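You operate a simulated robot arm through the tools that you are given. There is no shell and no other tool. Be economical: measure what you need, move in short steps, check, and stop when the job is done.

You run a simulated two-armed robot. Do the job below in one go: nothing can be reset, and whatever is moved stays where it is left.

TASK
On the top of the island bench, fold the blue cloth in half, so that its two long edges meet.

The check looks at the end state, three seconds after you hand in, the way a careful person would. Anything else that was tipped, shoved, dropped, spilled or broken makes it a failure. Flat cloth is picked up by pressing the open fingertips on it (5 to 10 N) and closing them slowly along it; thin cloth reads only 2 to 8 mm in the jaws.

THE ROBOT
Two 7-joint arms with two-finger parallel grippers on one trunk, on a base that drives. Base frame: it is fixed to the floor where the robot stands at the start and does not move with it; the origin is under the middle of the robot, x ahead of it, y to its left, z up; the surface under the hand at the start is at about z = 0.76. Units: m, rad, N and s.
The left shoulder is at the start at [0.02, 0.113, 1.097], the right one opposite. With the tool pointing down near the work surface each hand reaches from about 0.24 to 0.6 m from the robot's upright axis, wherever it stands, measured 20 degrees to its own side. Places, roughly: island bench [1.5, -1.1, 0.8]. Payload 1.57 kg a hand.
Tool frame (each hand has its own): the origin (TCP) lies between the finger pads and is the grasp point; the fingertips stand 0.03 m ahead of it; z points along the fingers, y is the line along which they close. The gripper opens to 0.08 m. The fingers are 0.017 m wide and 0.012 m thick; the gripper's body (0.04 by 0.082 m) begins 0.08 m behind the TCP.
Orientation is that of the tool frame in the base frame, as a unit quaternion [x, y, z, w]. With the fingers straight down and closing along the base's y, the tool's x points along the base's -x, its y along +y and its z along -z.

THE INTERFACE
- The arms move only by the tool arm_command. It takes "left_plan", "right_plan" or both (then of equal length, played together; a hand with none holds still); each is a list of rows, each a list of 7 numbers: the shift along the base's x, y, z in m, then the turn, a rotation vector about the base's x, y, z in rad, then the finger opening in m, from 0 to 0.08. In form: [[x, y, z, ax, ay, az, grip], ...]. A call has 1 to 20 rows; each row is the pose to reach, as a shift and turn from the pose commanded when the call began. A row lasts 0.2 s, in which the tool goes at most 0.05 m and 0.15 rad; a call with a longer step from one row to the next is refused whole, and so is a gripper value outside its range. A pose out of reach is approached as far as the arm can. The call stops where the force on the tool passes 40 N (or 10 N more than at its start, if that is more) or the arm is blocked; 0.2 s more then pass. Each finger travels about 0.045 m/s and halts on what it meets, pressing with about 24 N; the grip force reading is that of the motor and also rises with nothing between the fingers. The clock runs only during rows and for 0.2 s after the last one: add rows that repeat a pose to give the fingers time. It gives the time, the measured TCP pose, the force on the tool (base axes), the opening and the grip force at its end, in the units of the frame above (readings bear some noise), with the torque about the TCP (base axes, N m) and any sound that the robot's microphone picked up.
- Cameras (640 x 400 px; columns grow to the right, rows downward): "scene" is now at [0.0918, 0.0047, 1.1968]; the picture's right is [-0.22, -0.98, 0.00], its down [-0.76, 0.17, -0.63] and it looks along [0.61, -0.14, -0.78] (base axes); focal length 238 px, centre (320, 200). "left" rides on the left gripper at [0.072, 0.007, -0.122] in its tool frame; the picture's right is [-0.09, 1.00, 0.00], its down [-0.84, -0.08, -0.54] and it looks along [-0.54, -0.05, 0.84] (tool axes); focal length 238 px, centre (320, 200). "right" rides on the right gripper at [0.072, -0.007, -0.122] in its tool frame; the picture's right is [0.09, 1.00, 0.00], its down [-0.84, 0.08, -0.54] and it looks along [-0.54, 0.05, 0.84] (tool axes); focal length 238 px, centre (320, 200). There is no depth. A picture from a camera that has moved, and an enlarged one, comes with that camera's place and axes in the base frame and with its lens. The place of the scene camera against the robot may be out by one fixed shift of up to 0.025 m in any direction.
- capture(camera): a new picture of that camera. It takes no simulated time.
- raise_lower(by): slides the trunk up (or, below 0, down) by that many m; the arms and the scene camera ride with it, the base frame stays. It gives what a move gives, with no picture.
- drive_base(legs): drives the robot by 1 to 6 legs, each [ahead, left, turn to the left] in m, m and rad, along the robot's own axes; the way and the turn of a leg run together, so that a leg with both is an arc; at most 1.5 m and 3.142 rad a leg. The arms and the cameras ride along, it lands a little off, and it stops where it bumps. It gives what a move gives.
- head_to(pan, tilt): turns the head with the scene camera to pan (to the left, within 1.396 rad either way) and tilt (down, from -0.506 to 1.204), counted from straight ahead of the robot. It gives what a move gives.
- close_up(camera, box): a new picture of the part [left, top, right, bottom] of that camera's present view, enlarged. It takes no simulated time.
- hand_in(): hands the job in; it is judged then, once.

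Go step by step. Nothing tells you exact positions but the pictures and the camera data: compare them with the known pose of the tool, close in by small moves and look again before you grip or let go. The budget is 120 turns and 100 pictures, counting those below and the enlarged ones. Unless the task says otherwise, let go and move clear before handing in, and close with one line.

The tools are called after "Emit:" as name(argument=value, ...) on one line, values as JSON. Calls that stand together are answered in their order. arm_command: Moves the arms, as the interface text tells. Its arguments: {"type":"object","properties":{"left_plan":{"type":"array"},"right_plan":{"type":"array"}},"required":[]} The other tools are called the same way: raise_lower (by) slides the trunk up or down; drive_base (legs) drives the base; head_to (pan, tilt) turns the head that bears the scene camera; capture (camera) takes a picture; close_up (camera, box) takes an enlarged picture of a part of a camera's view; hand_in () hands the job in.

At the start:

```text
time_s: 0.0
left_eef_pos: [0.4971, 0.0723, 0.973]
left_tcp_rot: [0.001, 1.0, 0.0, 0.0]
left_force: [0.2, 0.5, -0.4]
left_wrist_torque: [0.02, 0.05, 0.01]
left_opening: 0.0801
left_grasp_force: 0.1
right_eef_pos: [0.3317, -0.226, 0.914]
right_tcp_rot: [0.0, 1.0, 0.0, 0.0]
right_force: [0.5, -0.2, 0.1]
right_wrist_torque: [0.0, 0.01, 0.01]
right_opening: 0.08
right_grasp_force: 0.1
trunk travel left (down, up): [-0.15, 0.42]
robot x, y, heading: [-0.0004, 0.0006, -0.003]
head pan, tilt: [-0.223, 0.892]
```

scene: 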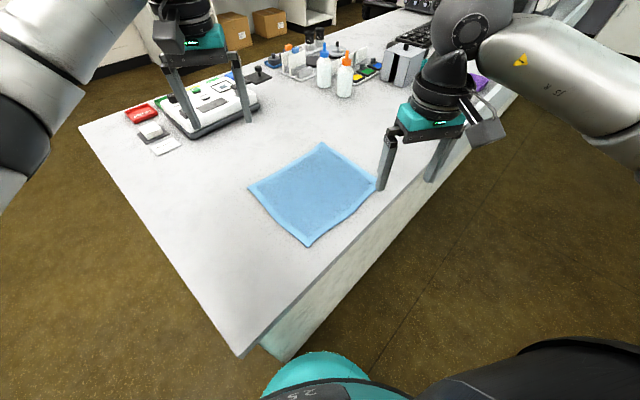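
right: 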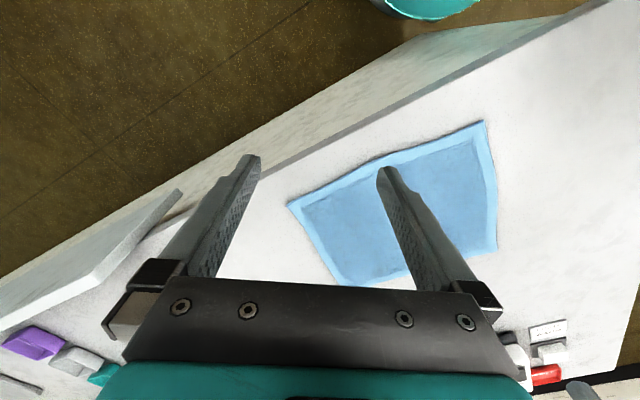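
left: 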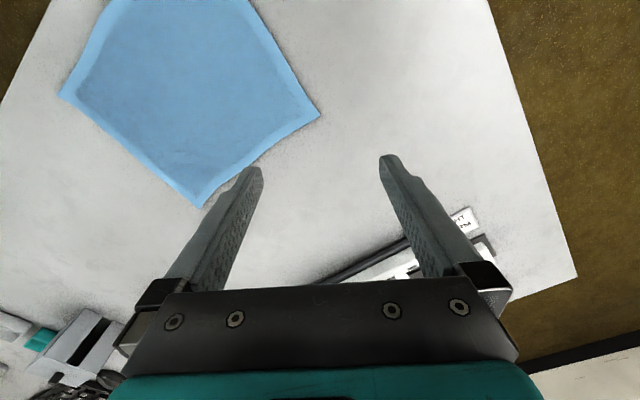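

The cloth lies square to the bench with its long edges apparently parallel to the long front side, corners near (0.33,-0.02), (0.45,-0.22), (0.64,-0.13) and (0.52,0.09). I'd like to stand square to that side, so first I raise the hands and look to the right to check that the floor is clear.

Emit:
arm_command(left_plan=[[0, 0, 0.04, 0, 0, 0, 0.08], [0, 0, 0.08, 0, 0, 0, 0.08], [0, 0, 0.08, 0, 0, 0, 0.08]], right_plan=[[0, 0, 0.05, 0, 0, 0, 0.08], [0, 0, 0.1, 0, 0, 0, 0.08], [0, 0, 0.14, 0, 0, 0, 0.08]])

Emit:
head_to(pan=-0.9, tilt=0.8)

Emit:
capture(camera="scene")

```text
time_s: 0.8
left_eef_pos: [0.4985, 0.071, 1.0532]
left_tcp_rot: [0.0, 1.0, 0.0, -0.001]
left_force: [-0.3, 0.1, 0.5]
left_wrist_torque: [0.02, 0.0, -0.01]
left_opening: 0.08
left_grasp_force: 0.0
right_eef_pos: [0.3314, -0.2255, 1.0558]
right_tcp_rot: [0.0, 1.0, 0.0, -0.002]
right_force: [-0.3, 0.1, -0.8]
right_wrist_torque: [0.0, 0.01, -0.01]
right_opening: 0.0799
right_grasp_force: 0.1
trunk travel left (down, up): [-0.15, 0.42]
robot x, y, heading: [0.0011, -0.0006, -0.001]
head pan, tilt: [-0.223, 0.892]
```

```text
time_s: 1.9
left_eef_pos: [0.4989, 0.0709, 1.0526]
left_tcp_rot: [0.0, 1.0, 0.0, -0.001]
left_force: [0.5, -0.1, -0.6]
left_wrist_torque: [0.0, 0.0, 0.02]
left_opening: 0.0802
left_grasp_force: 0.0
right_eef_pos: [0.332, -0.2256, 1.0564]
right_tcp_rot: [0.0, 1.0, 0.0, -0.001]
right_force: [-0.2, -0.5, 0.2]
right_wrist_torque: [0.01, 0.01, -0.02]
right_opening: 0.0799
right_grasp_force: 0.0
trunk travel left (down, up): [-0.15, 0.42]
robot x, y, heading: [-0.0016, 0.0003, 0.001]
head pan, tilt: [-0.901, 0.799]
```

```text
96 pictures are left
camera scene: at [0.0679, -0.0417, 1.204], right [-0.78, -0.62, 0.0], down [-0.45, 0.56, -0.7], along [0.43, -0.55, -0.72], focal length 238 px, centre (320, 200)
```

scene: 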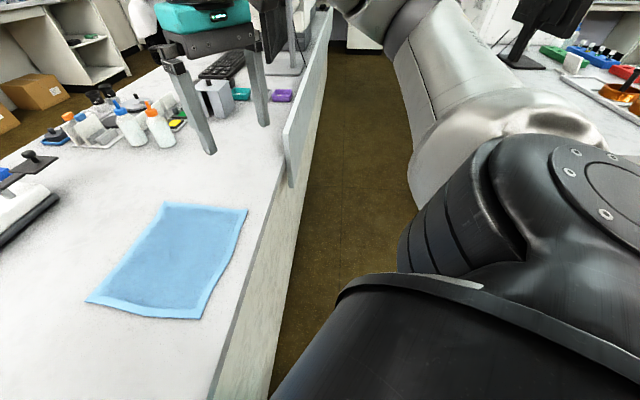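

A panel about 0.18 m high stands on the bench edge to the right of the cloth, starting near (0.43,-0.37); the floor in front is clear and the hands are above it. I back off, turn square to the long side and slide right to face the cloth.

Emit:
drive_base(legs=[[-0.1, 0, 0], [0, 0, 0.52], [0, -0.35, 0], [0.04, 0, 0]])

Emit:
head_to(pan=0, tilt=1.0)

Emit:
capture(camera="scene")

```text
time_s: 6.9
left_eef_pos: [0.5064, 0.0276, 1.0529]
left_tcp_rot: [-0.26, 0.966, 0.001, 0.0]
left_force: [-0.1, 0.1, 0.6]
left_wrist_torque: [-0.02, -0.04, 0.0]
left_opening: 0.0799
left_grasp_force: 0.0
right_eef_pos: [0.5111, -0.3115, 1.0562]
right_tcp_rot: [-0.261, 0.965, 0.0, 0.0]
right_force: [0.3, 0.7, -0.3]
right_wrist_torque: [0.01, -0.03, 0.0]
right_opening: 0.08
right_grasp_force: 0.0
trunk travel left (down, up): [-0.15, 0.42]
robot x, y, heading: [0.1118, -0.2822, 0.53]
head pan, tilt: [-0.901, 0.799]
```

```text
time_s: 8.1
left_eef_pos: [0.5068, 0.0285, 1.0532]
left_tcp_rot: [-0.261, 0.965, -0.001, 0.0]
left_force: [-0.8, 0.0, 0.6]
left_wrist_torque: [0.02, -0.03, -0.02]
left_opening: 0.0802
left_grasp_force: 0.0
right_eef_pos: [0.511, -0.3124, 1.0559]
right_tcp_rot: [-0.26, 0.966, 0.0, 0.001]
right_force: [-0.9, 0.0, 0.0]
right_wrist_torque: [0.0, 0.04, -0.03]
right_opening: 0.08
right_grasp_force: 0.1
trunk travel left (down, up): [-0.15, 0.42]
robot x, y, heading: [0.111, -0.2847, 0.528]
head pan, tilt: [0.0, 1.0]
```

```text
95 pictures are left
camera scene: at [0.1872, -0.2228, 1.1889], right [0.5, -0.86, 0.0], down [-0.73, -0.42, -0.54], along [0.47, 0.27, -0.84], focal length 238 px, centre (320, 200)
```

scene: 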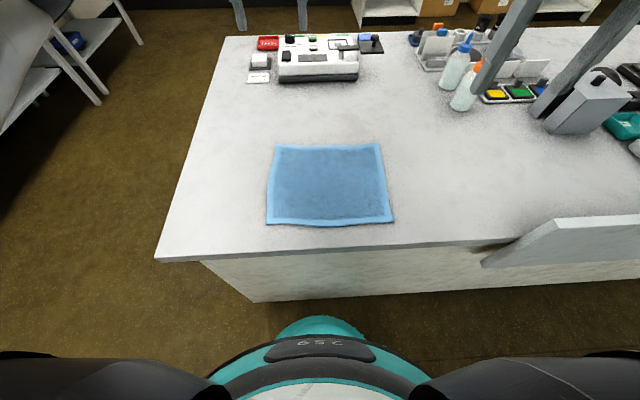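

I now stand square to the cloth: it is about 0.257 m wide (long edges running left-right) and 0.225 m deep. I hover both hands over the two near corners with the fingers partly closed and check with the wrist cameras.

Emit:
arm_command(left_plan=[[-0.02, -0.0087, -0.025, 0, 0, 0, 0.07], [-0.04, -0.0174, -0.05, 0, 0, 0, 0.06], [-0.06, -0.026, -0.076, 0, 0, 0, 0.05], [-0.08, -0.0347, -0.101, 0, 0, 0, 0.045], [-0.1, -0.0434, -0.127, 0, 0, 0, 0.045], [-0.12, -0.052, -0.152, 0, 0, 0, 0.045], [-0.14, -0.0607, -0.178, 0, 0, 0, 0.045], [-0.1606, -0.0694, -0.203, 0, 0, 0, 0.045], [-0.1606, -0.0694, -0.203, 0, 0, 0, 0.045]], right_plan=[[-0.0085, 0.0132, -0.0257, 0, 0, 0, 0.07], [-0.017, 0.0264, -0.0515, 0, 0, 0, 0.06], [-0.0255, 0.0396, -0.077, 0, 0, 0, 0.05], [-0.034, 0.0528, -0.103, 0, 0, 0, 0.045], [-0.0425, 0.0659, -0.129, 0, 0, 0, 0.045], [-0.051, 0.0791, -0.1545, 0, 0, 0, 0.045], [-0.0595, 0.0923, -0.18, 0, 0, 0, 0.045], [-0.068, 0.1055, -0.206, 0, 0, 0, 0.045], [-0.068, 0.1055, -0.206, 0, 0, 0, 0.045]])

Emit:
capture(camera="left")

Emit:
capture(camera="right")

Emit:
capture(camera="scene")

```text
time_s: 10.1
left_eef_pos: [0.3438, -0.0414, 0.851]
left_tcp_rot: [-0.26, 0.966, 0.001, 0.0]
left_force: [-0.2, -0.7, -0.1]
left_wrist_torque: [-0.01, 0.0, -0.01]
left_opening: 0.0449
left_grasp_force: 0.0
right_eef_pos: [0.4436, -0.2066, 0.8482]
right_tcp_rot: [-0.26, 0.966, 0.001, 0.0]
right_force: [-0.4, 0.9, -0.7]
right_wrist_torque: [-0.01, 0.0, 0.0]
right_opening: 0.0449
right_grasp_force: 0.2
trunk travel left (down, up): [-0.15, 0.42]
robot x, y, heading: [0.1114, -0.2855, 0.528]
head pan, tilt: [0.0, 1.0]
```

```text
94 pictures are left
camera left: at [0.2772, -0.0715, 0.9729], right [-0.42, 0.91, 0.0], down [0.76, 0.35, 0.54], along [0.49, 0.23, -0.84], focal length 238 px, centre (320, 200)
```

left: 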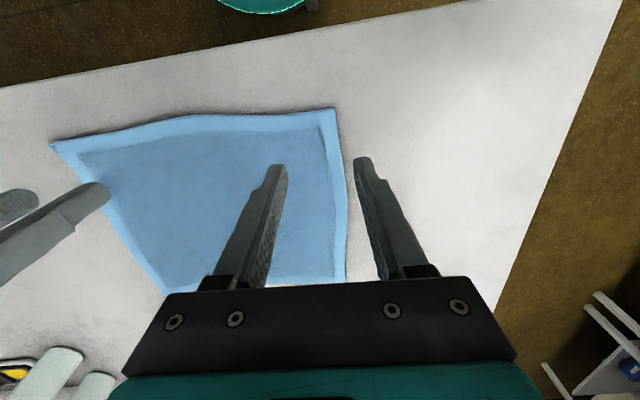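

```text
93 pictures are left
camera right: at [0.3853, -0.249, 0.9704], right [-0.58, 0.81, 0.0], down [0.68, 0.49, 0.54], along [0.44, 0.31, -0.84], focal length 238 px, centre (320, 200)
```

right: 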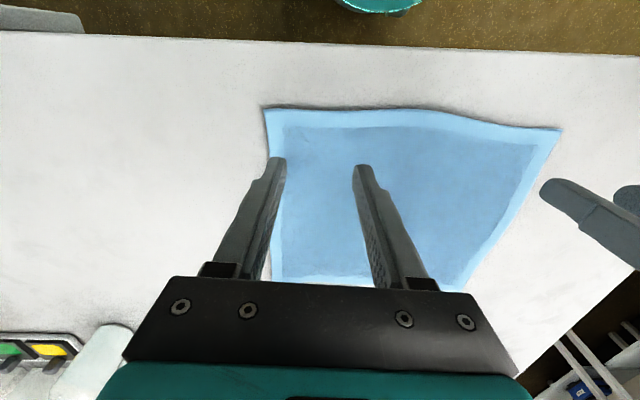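

```text
92 pictures are left
camera scene: at [0.1871, -0.2227, 1.1889], right [0.5, -0.86, 0.0], down [-0.73, -0.42, -0.54], along [0.47, 0.27, -0.84], focal length 238 px, centre (320, 200)
```

scene: 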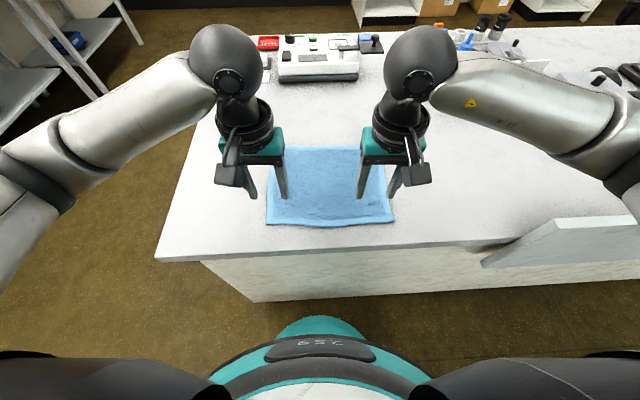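

From the wrist cameras the near corners are at about (0.312,-0.042) and (0.448,-0.262), sides 0.258 by 0.23 m. I shift each hand to pinch about 1 cm in from the near edge and 3 cm in from the side, and lower to just above the cloth.

Emit:
arm_command(left_plan=[[-0.0044, -0.0238, 0, 0, 0, 0, 0.035], [-0.0044, -0.0238, -0.025, 0, 0, 0, 0.035], [-0.0044, -0.0238, -0.05, 0, 0, 0, 0.035], [-0.0044, -0.0238, -0.05, 0, 0, 0, 0.035]], right_plan=[[-0.0041, -0.021, 0, 0, 0, 0, 0.035], [-0.0041, -0.021, -0.025, 0, 0, 0, 0.035], [-0.0041, -0.021, -0.048, 0, 0, 0, 0.035], [-0.0041, -0.021, -0.048, 0, 0, 0, 0.035]])

Emit:
capture(camera="left")

Emit:
capture(camera="right")

```text
time_s: 11.1
left_eef_pos: [0.3405, -0.0652, 0.8004]
left_tcp_rot: [-0.261, 0.965, 0.001, 0.0]
left_force: [-0.1, 0.5, -0.5]
left_wrist_torque: [-0.03, -0.03, 0.02]
left_opening: 0.035
left_grasp_force: 0.0
right_eef_pos: [0.4383, -0.2292, 0.8009]
right_tcp_rot: [-0.261, 0.965, -0.001, 0.0]
right_force: [-0.5, 0.1, 0.2]
right_wrist_torque: [0.0, 0.01, -0.06]
right_opening: 0.0352
right_grasp_force: 0.1
trunk travel left (down, up): [-0.15, 0.42]
robot x, y, heading: [0.1087, -0.2871, 0.525]
head pan, tilt: [0.0, 1.0]
```

```text
91 pictures are left
camera left: at [0.2743, -0.0946, 0.9226], right [-0.42, 0.91, 0.0], down [0.76, 0.35, 0.54], along [0.49, 0.23, -0.84], focal length 238 px, centre (320, 200)
```

left: 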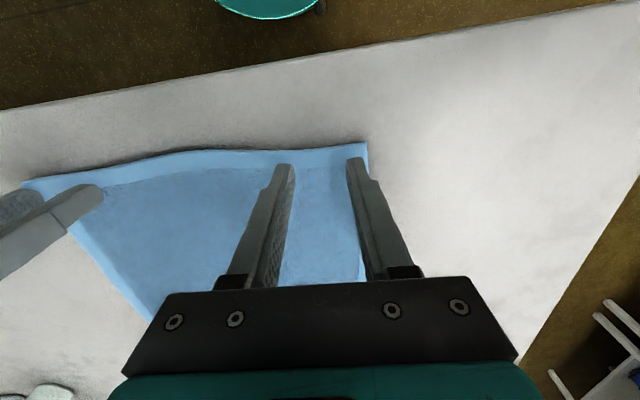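

```text
90 pictures are left
camera right: at [0.381, -0.2707, 0.9224], right [-0.58, 0.81, 0.0], down [0.68, 0.49, 0.54], along [0.44, 0.31, -0.84], focal length 238 px, centre (320, 200)
```

right: 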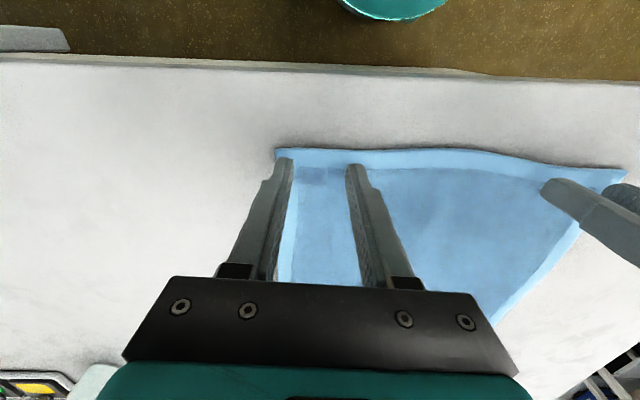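

Both pinch spots look right, with fingertips just inside the hem and roughly 1 cm above the bench. I lower in small steps to feel the contact.

Emit:
arm_command(left_plan=[[0, 0, -0.003, 0, 0, 0, 0.035], [0, 0, -0.006, 0, 0, 0, 0.035], [0, 0, -0.006, 0, 0, 0, 0.035]], right_plan=[[0, 0, -0.003, 0, 0, 0, 0.035], [0, 0, -0.006, 0, 0, 0, 0.035], [0, 0, -0.006, 0, 0, 0, 0.035]])

```text
time_s: 11.9
left_eef_pos: [0.3413, -0.0658, 0.7961]
left_tcp_rot: [-0.26, 0.966, 0.0, 0.001]
left_force: [0.8, 0.0, 1.7]
left_wrist_torque: [-0.03, -0.03, 0.01]
left_opening: 0.035
left_grasp_force: 0.2
right_eef_pos: [0.438, -0.2287, 0.7951]
right_tcp_rot: [-0.261, 0.965, -0.001, 0.0]
right_force: [0.7, -0.8, -0.3]
right_wrist_torque: [0.0, 0.03, -0.03]
right_opening: 0.0348
right_grasp_force: 0.0
trunk travel left (down, up): [-0.15, 0.42]
robot x, y, heading: [0.1127, -0.2836, 0.529]
head pan, tilt: [0.0, 1.0]
```

Emit:
arm_command(left_plan=[[0, 0, -0.002, 0, 0, 0, 0.035], [0, 0, -0.002, 0, 0, 0, 0.035]], right_plan=[[0, 0, -0.002, 0, 0, 0, 0.035], [0, 0, -0.002, 0, 0, 0, 0.035]])

```text
time_s: 12.5
left_eef_pos: [0.3411, -0.0646, 0.7926]
left_tcp_rot: [-0.26, 0.966, -0.001, 0.002]
left_force: [-0.2, 1.2, 12.9]
left_wrist_torque: [0.06, 0.02, 0.0]
left_opening: 0.0346
left_grasp_force: 0.1
right_eef_pos: [0.4373, -0.2292, 0.7938]
right_tcp_rot: [-0.261, 0.965, 0.0, 0.001]
right_force: [1.4, -1.8, 3.4]
right_wrist_torque: [-0.04, -0.05, 0.01]
right_opening: 0.035
right_grasp_force: 0.1
trunk travel left (down, up): [-0.15, 0.42]
robot x, y, heading: [0.11, -0.2854, 0.524]
head pan, tilt: [0.0, 1.0]
```

Contact: left pressing about 13 N (slightly much), right 3 N. I trim both towards 7–8 N and close slowly.

Emit:
arm_command(left_plan=[[0, 0, 0.0007, 0, 0, 0, 0.035], [0, 0, 0.0007, 0, 0, 0, 0.031], [0, 0, 0.0007, 0, 0, 0, 0.028], [0, 0, 0.0007, 0, 0, 0, 0.025], [0, 0, 0.0007, 0, 0, 0, 0.022], [0, 0, 0.0007, 0, 0, 0, 0.019], [0, 0, 0.0007, 0, 0, 0, 0.016], [0, 0, 0.0007, 0, 0, 0, 0.013], [0, 0, 0.0007, 0, 0, 0, 0.01], [0, 0, 0.0007, 0, 0, 0, 0.007], [0, 0, 0.0007, 0, 0, 0, 0.004], [0, 0, 0.0007, 0, 0, 0, 0.0], [0, 0, 0.0007, 0, 0, 0, 0.0], [0, 0, 0.0007, 0, 0, 0, 0.0]], right_plan=[[0, 0, -0.0007, 0, 0, 0, 0.035], [0, 0, -0.0007, 0, 0, 0, 0.031], [0, 0, -0.0007, 0, 0, 0, 0.028], [0, 0, -0.0007, 0, 0, 0, 0.025], [0, 0, -0.0007, 0, 0, 0, 0.022], [0, 0, -0.0007, 0, 0, 0, 0.019], [0, 0, -0.0007, 0, 0, 0, 0.016], [0, 0, -0.0007, 0, 0, 0, 0.013], [0, 0, -0.0007, 0, 0, 0, 0.01], [0, 0, -0.0007, 0, 0, 0, 0.007], [0, 0, -0.0007, 0, 0, 0, 0.004], [0, 0, -0.0007, 0, 0, 0, 0.0], [0, 0, -0.0007, 0, 0, 0, 0.0], [0, 0, -0.0007, 0, 0, 0, 0.0]])

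Emit:
capture(camera="left")

Emit:
capture(camera="right")

```text
time_s: 15.5
left_eef_pos: [0.3405, -0.0674, 0.7932]
left_tcp_rot: [-0.26, 0.966, -0.001, 0.002]
left_force: [6.4, -10.5, 14.8]
left_wrist_torque: [-0.33, -0.19, -0.02]
left_opening: 0.0047
left_grasp_force: 23.9
right_eef_pos: [0.4369, -0.2274, 0.7936]
right_tcp_rot: [-0.261, 0.965, 0.002, 0.001]
right_force: [-7.7, 12.0, 11.0]
right_wrist_torque: [0.34, 0.17, 0.04]
right_opening: 0.0041
right_grasp_force: 24.2
trunk travel left (down, up): [-0.15, 0.42]
robot x, y, heading: [0.1102, -0.2855, 0.522]
head pan, tilt: [0.0, 1.0]
```

```text
89 pictures are left
camera left: at [0.2741, -0.0955, 0.9148], right [-0.42, 0.91, 0.0], down [0.76, 0.35, 0.54], along [0.49, 0.23, -0.84], focal length 238 px, centre (320, 200)
```

left: 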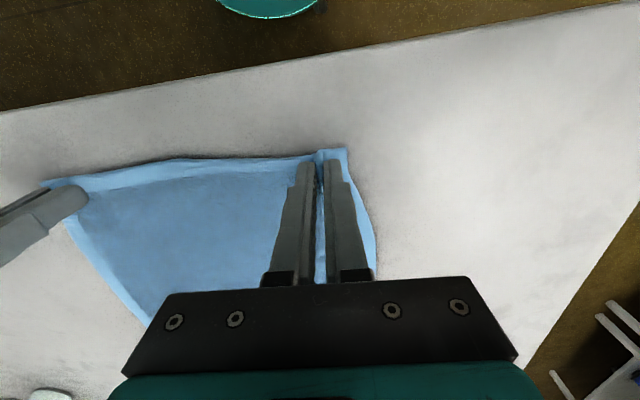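

```text
88 pictures are left
camera right: at [0.3794, -0.2695, 0.9148], right [-0.58, 0.81, 0.0], down [0.68, 0.49, 0.54], along [0.44, 0.32, -0.84], focal length 238 px, centre (320, 200)
```

right: 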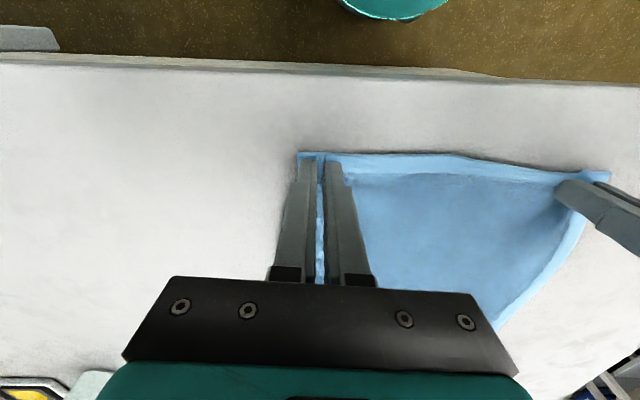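

Both hands grip the cloth (4–5 mm readings), pulling gently on each other. I lift along an arc, easing the hands 3 mm together and tilting the fingers so that the edge turns over, then check.

Emit:
arm_command(left_plan=[[0.0015, -0.0026, 0.003, 0, 0, 0, 0], [0.0045, -0.0008, 0.0152, -0.0445, 0.0751, 0, 0], [0.0102, 0.0026, 0.0298, -0.089, 0.1501, 0, 0], [0.0184, 0.0074, 0.0433, -0.1335, 0.2251, 0, 0], [0.0288, 0.0136, 0.0553, -0.178, 0.3001, 0, 0], [0.0414, 0.0211, 0.0653, -0.2225, 0.3752, 0, 0]], right_plan=[[-0.0015, 0.0026, 0.003, 0, 0, 0, 0], [0.0015, 0.0044, 0.0152, -0.0445, 0.0751, 0, 0], [0.0072, 0.0078, 0.0298, -0.089, 0.1501, 0, 0], [0.0154, 0.0126, 0.0433, -0.1335, 0.2251, 0, 0], [0.0258, 0.0188, 0.0553, -0.178, 0.3001, 0, 0], [0.0384, 0.0263, 0.0653, -0.2225, 0.3752, 0, 0]])

Emit:
capture(camera="scene")

Emit:
capture(camera="left")

```text
time_s: 16.9
left_eef_pos: [0.3832, -0.0437, 0.8582]
left_tcp_rot: [-0.254, 0.943, -0.059, -0.209]
left_force: [2.9, -5.8, -0.4]
left_wrist_torque: [-0.14, -0.13, 0.1]
left_opening: 0.0044
left_grasp_force: 23.8
right_eef_pos: [0.4767, -0.2018, 0.8591]
right_tcp_rot: [-0.253, 0.943, -0.059, -0.21]
right_force: [-4.2, 5.2, 0.2]
right_wrist_torque: [0.19, 0.08, 0.02]
right_opening: 0.0036
right_grasp_force: 24.4
trunk travel left (down, up): [-0.15, 0.42]
robot x, y, heading: [0.114, -0.2821, 0.523]
head pan, tilt: [0.0, 1.0]
```

```text
87 pictures are left
camera scene: at [0.1872, -0.2226, 1.1889], right [0.5, -0.86, 0.0], down [-0.73, -0.42, -0.54], along [0.47, 0.27, -0.84], focal length 238 px, centre (320, 200)
```

scene: 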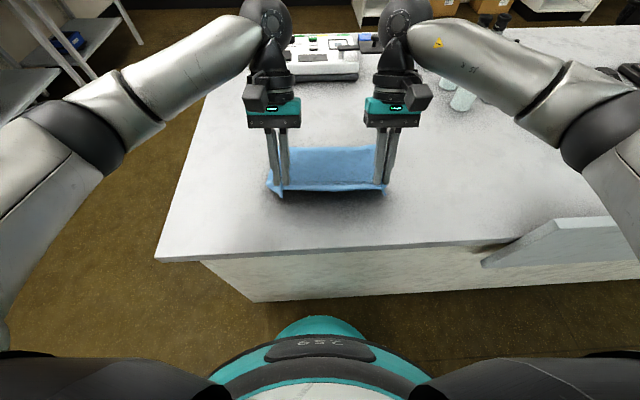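

```text
86 pictures are left
camera left: at [0.3668, -0.044, 0.9994], right [-0.43, 0.9, -0.04], down [0.89, 0.43, 0.14], along [0.14, 0.02, -0.99], focal length 238 px, centre (320, 200)
```

left: 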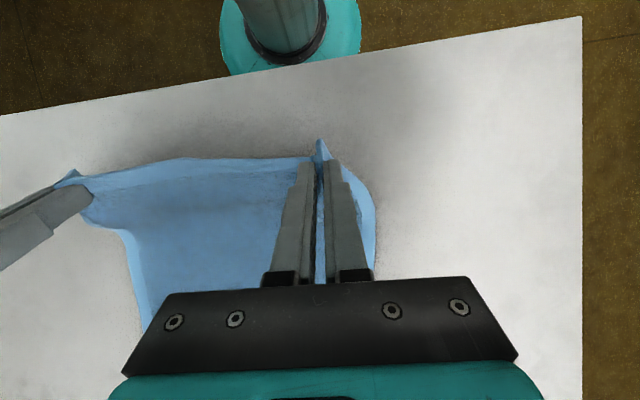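

The near edge is up and held at both corners. I continue over the top of the arc, tilting to 45 degrees.

Emit:
arm_command(left_plan=[[0.0143, 0.0085, 0.008, -0.0445, 0.0751, 0, 0], [0.0298, 0.0176, 0.0134, -0.089, 0.1501, 0, 0], [0.0461, 0.0273, 0.0163, -0.1335, 0.2251, 0, 0], [0.063, 0.0373, 0.0163, -0.178, 0.3001, 0, 0], [0.0785, 0.0466, 0.015, -0.178, 0.3001, 0, 0], [0.0936, 0.0555, 0.011, -0.178, 0.3001, 0, 0], [0.1077, 0.0639, 0.0045, -0.178, 0.3001, 0, 0]], right_plan=[[0.0143, 0.0085, 0.008, -0.0445, 0.0751, 0, 0], [0.0298, 0.0176, 0.0134, -0.089, 0.1501, 0, 0], [0.0461, 0.0273, 0.0163, -0.1335, 0.2251, 0, 0], [0.063, 0.0373, 0.0163, -0.178, 0.3001, 0, 0], [0.0785, 0.0466, 0.015, -0.178, 0.3001, 0, 0], [0.0936, 0.0555, 0.011, -0.178, 0.3001, 0, 0], [0.1077, 0.0639, 0.0045, -0.178, 0.3001, 0, 0]])

Emit:
capture(camera="scene")

Emit:
capture(camera="left")

```text
time_s: 18.5
left_eef_pos: [0.435, -0.012, 0.8773]
left_tcp_rot: [-0.24, 0.893, -0.104, -0.366]
left_force: [3.6, -6.3, -0.6]
left_wrist_torque: [-0.18, -0.09, 0.19]
left_opening: 0.0042
left_grasp_force: 23.3
left hand out of reach, approached as far as the arm can: row 4, 5, 6, 7
right_eef_pos: [0.5323, -0.1705, 0.8706]
right_tcp_rot: [-0.242, 0.893, -0.101, -0.367]
right_force: [-4.6, 6.3, 0.3]
right_wrist_torque: [0.17, 0.09, -0.18]
right_opening: 0.0033
right_grasp_force: 23.8
right hand out of reach, approached as far as the arm can: row 4, 5, 6, 7
trunk travel left (down, up): [-0.15, 0.42]
robot x, y, heading: [0.111, -0.2849, 0.529]
head pan, tilt: [0.0, 1.0]
```

```text
85 pictures are left
camera scene: at [0.1871, -0.2227, 1.1889], right [0.5, -0.86, 0.0], down [-0.73, -0.42, -0.54], along [0.47, 0.27, -0.84], focal length 238 px, centre (320, 200)
```

scene: 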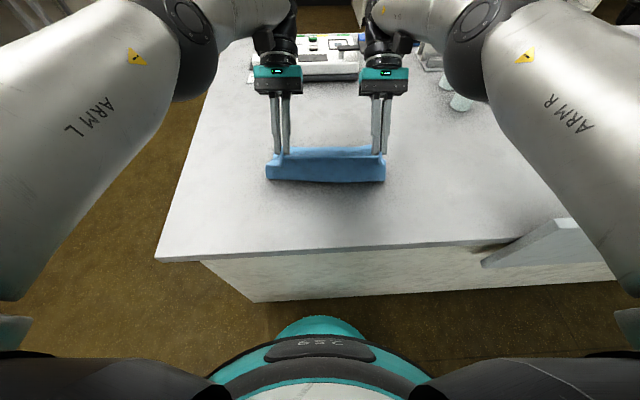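

```text
84 pictures are left
camera left: at [0.4603, 0.0124, 1.0149], right [-0.45, 0.89, -0.07], down [0.88, 0.42, -0.21], along [-0.15, -0.16, -0.98], focal length 238 px, centre (320, 200)
```

left: 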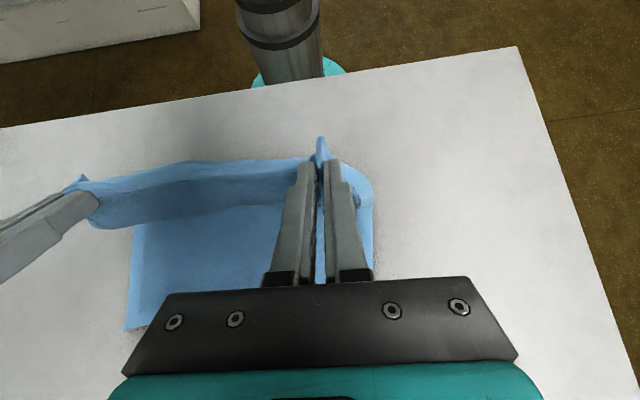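

The tilt runs out of arm reach, so I can't go further forward at 45 degrees. The base has roughly 0.08–0.1 m to the cabinet, so I drive 5 cm ahead while holding the cloth, which also carries the fold forward.

Emit:
drive_base(legs=[[0.05, 0, 0]])

Emit:
capture(camera="scene")

```text
time_s: 19.4
left_eef_pos: [0.477, 0.0114, 0.8778]
left_tcp_rot: [-0.24, 0.893, -0.103, -0.366]
left_force: [6.4, -8.2, 0.1]
left_wrist_torque: [-0.24, -0.13, 0.19]
left_opening: 0.0044
left_grasp_force: 24.1
right_eef_pos: [0.5746, -0.1454, 0.872]
right_tcp_rot: [-0.241, 0.892, -0.103, -0.368]
right_force: [-5.0, 8.2, 0.2]
right_wrist_torque: [0.25, 0.16, -0.18]
right_opening: 0.0035
right_grasp_force: 24.3
trunk travel left (down, up): [-0.15, 0.42]
robot x, y, heading: [0.155, -0.2626, 0.527]
head pan, tilt: [0.0, 1.0]
```

```text
83 pictures are left
camera scene: at [0.2301, -0.1978, 1.1888], right [0.5, -0.86, 0.0], down [-0.73, -0.42, -0.54], along [0.47, 0.27, -0.84], focal length 238 px, centre (320, 200)
```

scene: 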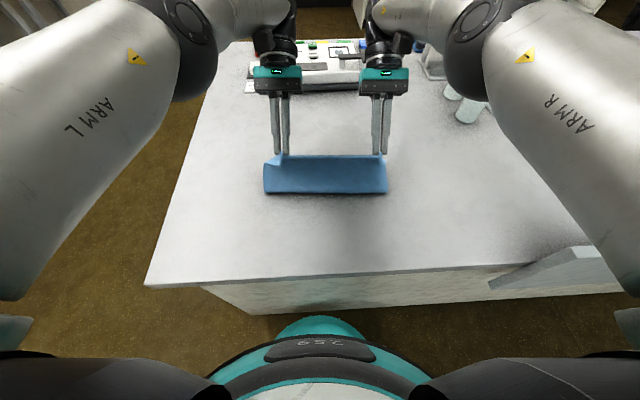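

The cloth is over the top and the base stopped clear of the cabinet. I check what the commanded pose is now with a holding row.

Emit:
arm_command(left_plan=[[0, 0, 0, 0, 0, 0, 0]], right_plan=[[0, 0, 0, 0, 0, 0, 0]])

```text
time_s: 19.8
left_eef_pos: [0.4774, 0.0121, 0.8774]
left_tcp_rot: [-0.239, 0.893, -0.103, -0.367]
left_force: [2.9, -5.4, -0.9]
left_wrist_torque: [-0.17, -0.12, 0.17]
left_opening: 0.0042
left_grasp_force: 24.2
right_eef_pos: [0.5763, -0.1454, 0.8723]
right_tcp_rot: [-0.242, 0.892, -0.101, -0.368]
right_force: [-4.1, 5.9, -0.1]
right_wrist_torque: [0.17, 0.09, -0.13]
right_opening: 0.0039
right_grasp_force: 24.3
trunk travel left (down, up): [-0.15, 0.42]
robot x, y, heading: [0.1525, -0.2558, 0.526]
head pan, tilt: [0.0, 1.0]
```

Command matches the actual pose. I look from both wrist cameras to locate the far edge of the lower layer before laying down.

Emit:
capture(camera="left")

Emit:
capture(camera="right")

Emit:
close_up(camera="scene", box=[220, 60, 440, 220])

```text
82 pictures are left
camera left: at [0.5029, 0.0368, 1.0146], right [-0.45, 0.89, -0.07], down [0.88, 0.42, -0.21], along [-0.15, -0.16, -0.98], focal length 238 px, centre (320, 200)
```

left: 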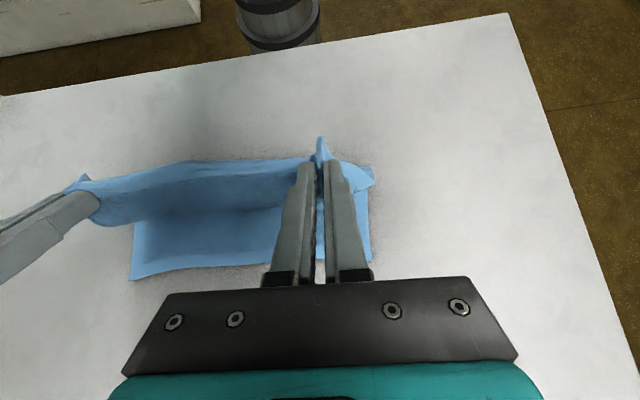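

```text
81 pictures are left
camera right: at [0.6089, -0.1333, 1.0085], right [-0.56, 0.83, 0.06], down [0.8, 0.56, -0.21], along [-0.21, -0.07, -0.98], focal length 238 px, centre (320, 200)
```

right: 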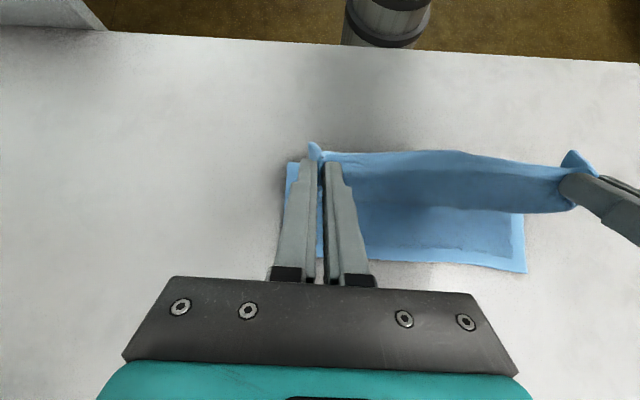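

```text
2.50 times, centred on (330, 140) of scene
camera zoom: at [0.2297, -0.198, 1.1889], right [0.5, -0.86, 0.0], down [-0.73, -0.42, -0.54], along [0.47, 0.27, -0.84], focal length 596 px, centre (295, 350)
```

zoom: 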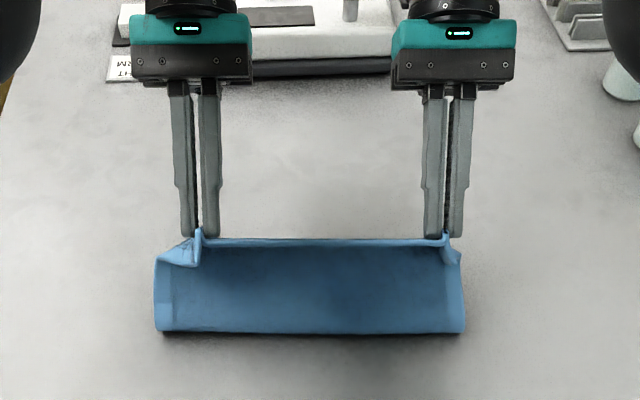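

The lower layer's far edge now measures cleanly at (0.497,0.071)–(0.632,-0.148). I carry the held edge forward and down to just above it, easing the tilt to 25 degrees to stay in reach.

Emit:
arm_command(left_plan=[[0.0115, 0.0083, -0.0167, 0.0445, -0.0751, 0, 0], [0.0224, 0.0163, -0.0295, 0.089, -0.1501, 0, 0], [0.0316, 0.023, -0.0475, 0.1335, -0.2251, 0, 0], [0.0364, 0.0274, -0.0674, 0.178, -0.3001, 0, 0], [0.0364, 0.0274, -0.0674, 0.178, -0.3001, 0, 0]], right_plan=[[0.0115, 0.0083, -0.0145, 0.0445, -0.0751, 0, 0], [0.0224, 0.0163, -0.026, 0.089, -0.1501, 0, 0], [0.0316, 0.023, -0.0435, 0.1335, -0.2251, 0, 0], [0.0364, 0.0274, -0.063, 0.178, -0.3001, 0, 0], [0.0364, 0.0274, -0.063, 0.178, -0.3001, 0, 0]])

Emit:
capture(camera="left")

Emit:
capture(camera="right")

Emit:
close_up(camera="scene", box=[220, 60, 440, 220])

```text
time_s: 21.0
left_eef_pos: [0.5138, 0.0395, 0.8107]
left_tcp_rot: [-0.254, 0.943, -0.059, -0.207]
left_force: [2.9, -5.3, 0.6]
left_wrist_torque: [-0.21, -0.08, 0.11]
left_opening: 0.0042
left_grasp_force: 24.3
right_eef_pos: [0.61, -0.1187, 0.8067]
right_tcp_rot: [-0.254, 0.943, -0.056, -0.207]
right_force: [-3.1, 5.0, 0.0]
right_wrist_torque: [0.18, 0.14, -0.1]
right_opening: 0.0037
right_grasp_force: 23.3
trunk travel left (down, up): [-0.15, 0.42]
robot x, y, heading: [0.1527, -0.2608, 0.528]
head pan, tilt: [0.0, 1.0]
```

```text
79 pictures are left
camera left: at [0.4975, 0.0387, 0.9514], right [-0.43, 0.9, -0.05], down [0.89, 0.43, 0.14], along [0.15, 0.02, -0.99], focal length 238 px, centre (320, 200)
```

left: 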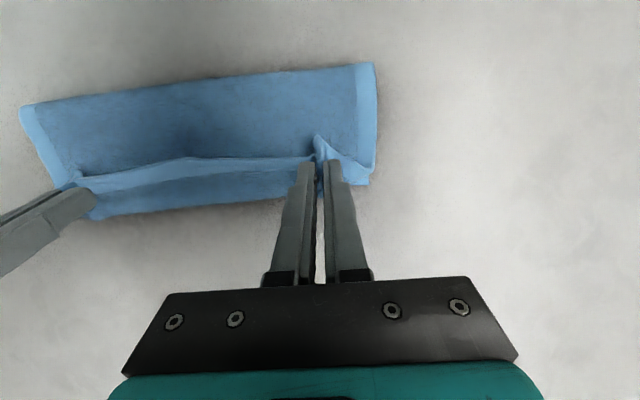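

```text
78 pictures are left
camera right: at [0.6027, -0.131, 0.9486], right [-0.57, 0.82, 0.04], down [0.81, 0.56, 0.14], along [0.09, 0.11, -0.99], focal length 238 px, centre (320, 200)
```

right: 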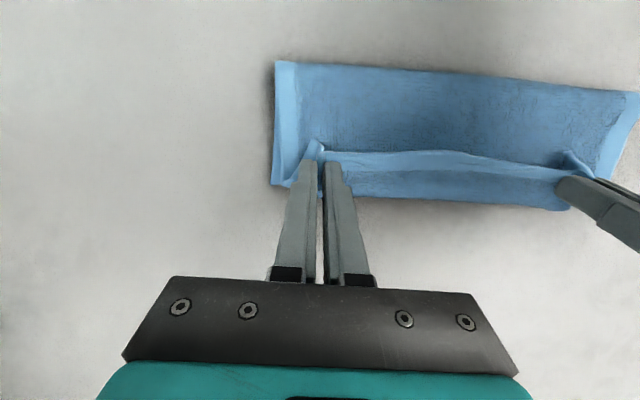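

```text
2.50 times, centred on (330, 140) of scene
camera zoom: at [0.2296, -0.198, 1.1889], right [0.5, -0.86, 0.0], down [-0.73, -0.42, -0.54], along [0.47, 0.27, -0.84], focal length 596 px, centre (295, 350)
```

zoom: 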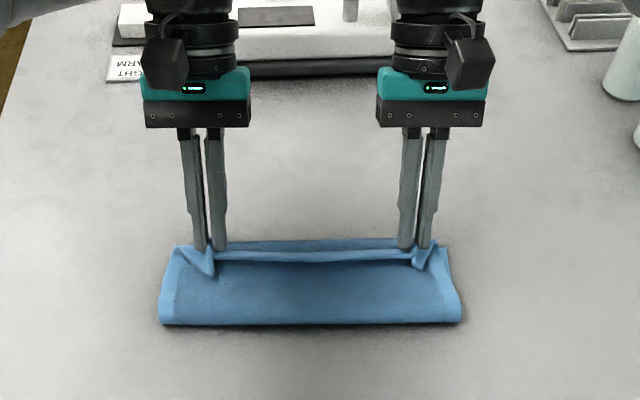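

The held edge is in line, but the hem is still curled back toward me at the pinches. I lower it the last centimetre, open the fingers, and back off up and forward, then look at how it falls.

Emit:
arm_command(left_plan=[[0, 0, -0.006, 0, 0, 0, 0], [0, 0, -0.012, 0, 0, 0, 0], [0, 0, -0.012, 0, 0, 0, 0.006], [0, 0, -0.012, 0, 0, 0, 0.012], [0, 0, -0.012, 0, 0, 0, 0.018], [0, 0, -0.012, 0, 0, 0, 0.024], [0, 0, -0.012, 0, 0, 0, 0.03], [0.0015, 0.001, -0.008, 0, 0, 0, 0.03], [0.004, 0.0024, 0, 0, 0, 0, 0.03], [0.008, 0.005, 0.012, 0, 0, 0, 0.03], [0.01, 0.006, 0.03, 0, 0, 0, 0.03], [0.01, 0.006, 0.05, 0, 0, 0, 0.03]], right_plan=[[0, 0, -0.005, 0, 0, 0, 0], [0, 0, -0.009, 0, 0, 0, 0], [0, 0, -0.009, 0, 0, 0, 0.006], [0, 0, -0.009, 0, 0, 0, 0.012], [0, 0, -0.009, 0, 0, 0, 0.018], [0, 0, -0.009, 0, 0, 0, 0.024], [0, 0, -0.009, 0, 0, 0, 0.03], [0.0015, 0.001, -0.005, 0, 0, 0, 0.03], [0.004, 0.0024, 0.003, 0, 0, 0, 0.03], [0.008, 0.005, 0.015, 0, 0, 0, 0.03], [0.01, 0.006, 0.033, 0, 0, 0, 0.03], [0.01, 0.006, 0.053, 0, 0, 0, 0.03]])

Emit:
capture(camera="left")

Emit:
capture(camera="right")

Emit:
close_up(camera="scene", box=[220, 60, 440, 220])

```text
time_s: 23.6
left_eef_pos: [0.5239, 0.0462, 0.8599]
left_tcp_rot: [-0.254, 0.943, -0.059, -0.209]
left_force: [1.0, -0.8, 0.3]
left_wrist_torque: [0.0, -0.06, -0.01]
left_opening: 0.0299
left_grasp_force: 0.1
right_eef_pos: [0.6211, -0.1139, 0.862]
right_tcp_rot: [-0.254, 0.943, -0.058, -0.208]
right_force: [-0.4, -0.2, 0.1]
right_wrist_torque: [0.0, 0.0, 0.01]
right_opening: 0.0301
right_grasp_force: 0.0
trunk travel left (down, up): [-0.15, 0.42]
robot x, y, heading: [0.1509, -0.2615, 0.528]
head pan, tilt: [0.0, 1.0]
```

```text
76 pictures are left
camera left: at [0.5079, 0.0464, 1.001], right [-0.43, 0.9, -0.04], down [0.89, 0.43, 0.14], along [0.14, 0.02, -0.99], focal length 238 px, centre (320, 200)
```

left: 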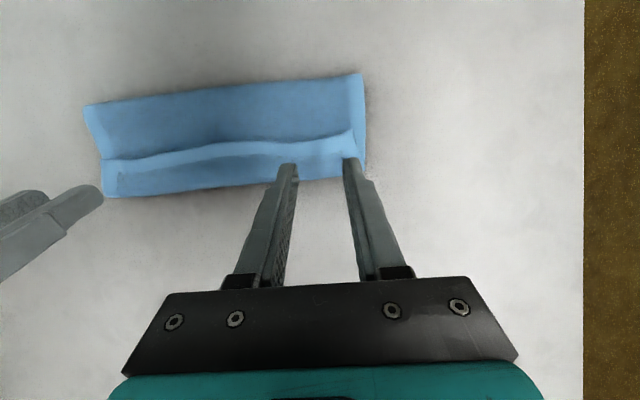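

```text
75 pictures are left
camera right: at [0.6134, -0.1269, 1.0017], right [-0.57, 0.82, 0.04], down [0.81, 0.56, 0.14], along [0.09, 0.11, -0.99], focal length 238 px, centre (320, 200)
```

right: 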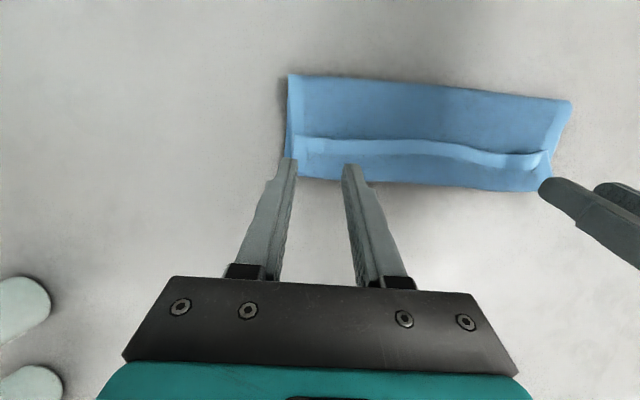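

```text
2.50 times, centred on (330, 140) of scene
camera zoom: at [0.2295, -0.198, 1.1889], right [0.5, -0.86, 0.0], down [-0.73, -0.42, -0.54], along [0.47, 0.27, -0.84], focal length 596 px, centre (295, 350)
```

zoom: 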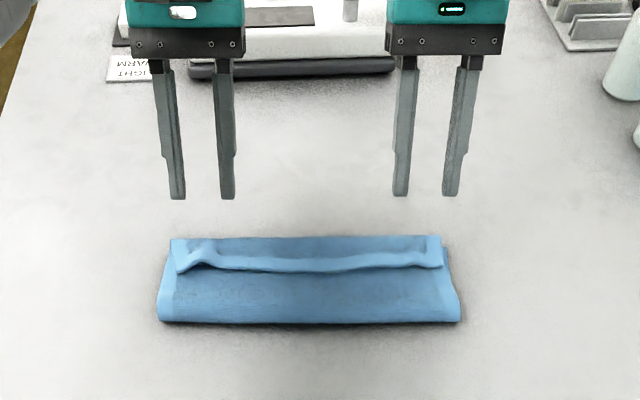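

Released; there is a ridge 2–3 cm back from the far edge that I need to understand: a short upper layer or a turned-back hem. I zoom in.

Emit:
close_up(camera="scene", box=[265, 130, 385, 195])

Emit:
close_up(camera="left", box=[70, 60, 390, 220])

Emit:
close_up(camera="right", box=[260, 60, 590, 225])

```text
5.33 times, centred on (325, 162) of scene
camera zoom: at [0.2295, -0.198, 1.1889], right [0.5, -0.86, 0.0], down [-0.73, -0.42, -0.54], along [0.47, 0.27, -0.84], focal length 1271 px, centre (293, 400)
```

zoom: 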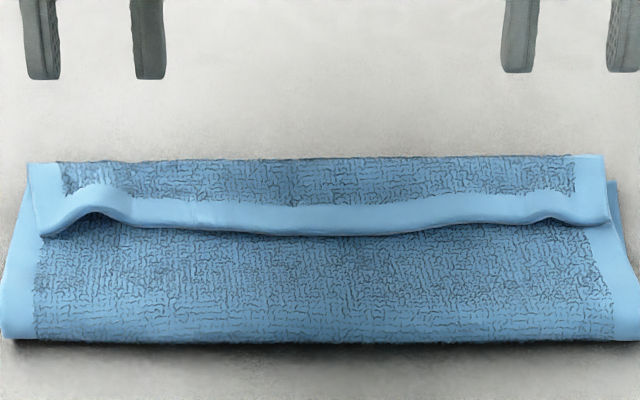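

```text
2.00 times, centred on (230, 140) of left
camera zoom: at [0.5079, 0.0464, 1.001], right [-0.43, 0.9, -0.04], down [0.89, 0.43, 0.14], along [0.14, 0.02, -0.99], focal length 477 px, centre (500, 320)
```

zoom: 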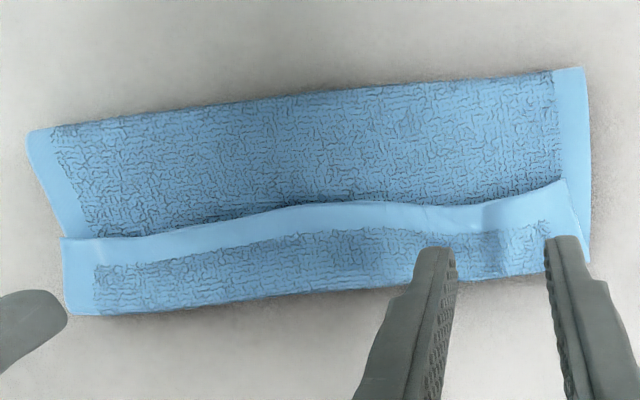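

```text
1.94 times, centred on (425, 142) of right
camera zoom: at [0.6134, -0.1269, 1.0017], right [-0.57, 0.82, 0.04], down [0.81, 0.56, 0.14], along [0.09, 0.11, -0.99], focal length 462 px, centre (116, 312)
```

zoom: 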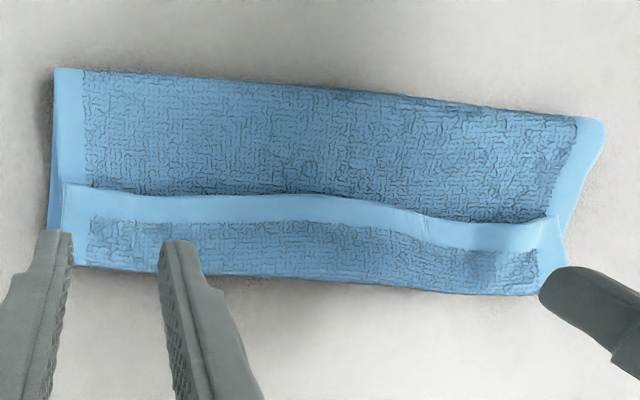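

The upper layer reaches past the far edge and its last 3–4 cm are turned back toward me, with a hump in the hem where each hand pinched. I'll grip those humps with the fingers tilted the other way, so I can turn the hem forward. First I hover over them.

Emit:
arm_command(left_plan=[[-0.006, -0.0037, 0, 0.07, -0.118, 0, 0.05], [-0.012, -0.0075, 0, 0.14, -0.236, 0, 0.05], [-0.0186, -0.0112, 0, 0.21, -0.354, 0, 0.05], [-0.0248, -0.015, 0, 0.28, -0.472, 0, 0.05], [-0.031, -0.0187, 0, 0.35, -0.59, 0, 0.05], [-0.0372, -0.0225, -0.01, 0.42, -0.708, 0, 0.05], [-0.0434, -0.0262, -0.025, 0.4896, -0.8256, 0, 0.05], [-0.0434, -0.0262, -0.03, 0.4896, -0.8256, 0, 0.05]], right_plan=[[-0.0063, -0.0034, 0, 0.07, -0.118, 0, 0.05], [-0.0126, -0.0069, 0, 0.14, -0.236, 0, 0.05], [-0.0189, -0.0103, 0, 0.21, -0.354, 0, 0.05], [-0.0252, -0.0138, 0, 0.28, -0.472, 0, 0.05], [-0.0315, -0.0172, 0, 0.35, -0.59, 0, 0.05], [-0.0378, -0.0207, -0.01, 0.42, -0.708, 0, 0.05], [-0.0441, -0.0241, -0.025, 0.4896, -0.8256, 0, 0.05], [-0.0441, -0.0241, -0.032, 0.4896, -0.8256, 0, 0.05]])

Emit:
capture(camera="left")

Emit:
capture(camera="right")

Emit:
close_up(camera="scene", box=[240, 100, 410, 200])

```text
time_s: 25.4
left_eef_pos: [0.4785, 0.0204, 0.8302]
left_tcp_rot: [-0.251, 0.932, 0.069, 0.251]
left_force: [-1.1, -0.1, -0.6]
left_wrist_torque: [-0.01, 0.02, 0.02]
left_opening: 0.0501
left_grasp_force: 0.1
right_eef_pos: [0.5777, -0.1379, 0.8285]
right_tcp_rot: [-0.251, 0.932, 0.071, 0.251]
right_force: [0.4, 0.1, -0.3]
right_wrist_torque: [-0.04, -0.04, -0.04]
right_opening: 0.0503
right_grasp_force: 0.1
trunk travel left (down, up): [-0.15, 0.42]
robot x, y, heading: [0.1534, -0.2572, 0.523]
head pan, tilt: [0.0, 1.0]
```

```text
70 pictures are left
camera left: at [0.3694, -0.0363, 0.8998], right [-0.43, 0.9, 0.05], down [0.43, 0.16, 0.89], along [0.79, 0.41, -0.45], focal length 238 px, centre (320, 200)
```

left: 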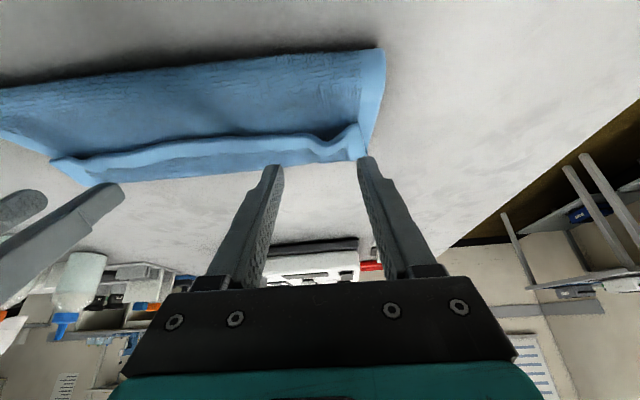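

```text
69 pictures are left
camera right: at [0.4748, -0.206, 0.8989], right [-0.57, 0.82, -0.04], down [0.35, 0.29, 0.89], along [0.74, 0.49, -0.46], focal length 238 px, centre (320, 200)
```

right: 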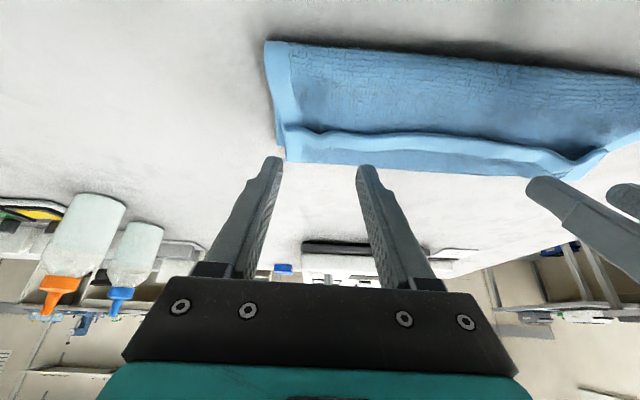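

```text
3.76 times, centred on (325, 150) of scene
camera zoom: at [0.2296, -0.1981, 1.1889], right [0.5, -0.86, 0.0], down [-0.73, -0.42, -0.54], along [0.47, 0.27, -0.84], focal length 897 px, centre (301, 388)
```

zoom: 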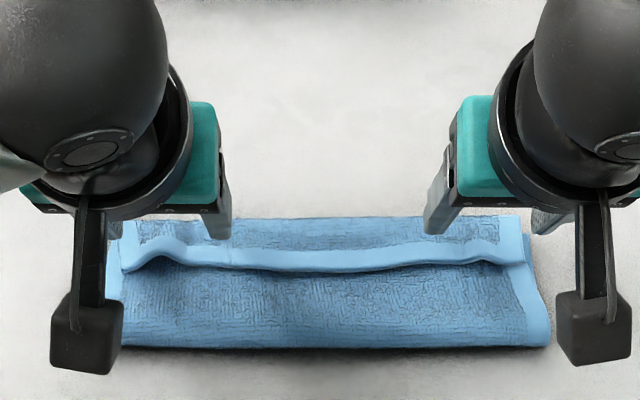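

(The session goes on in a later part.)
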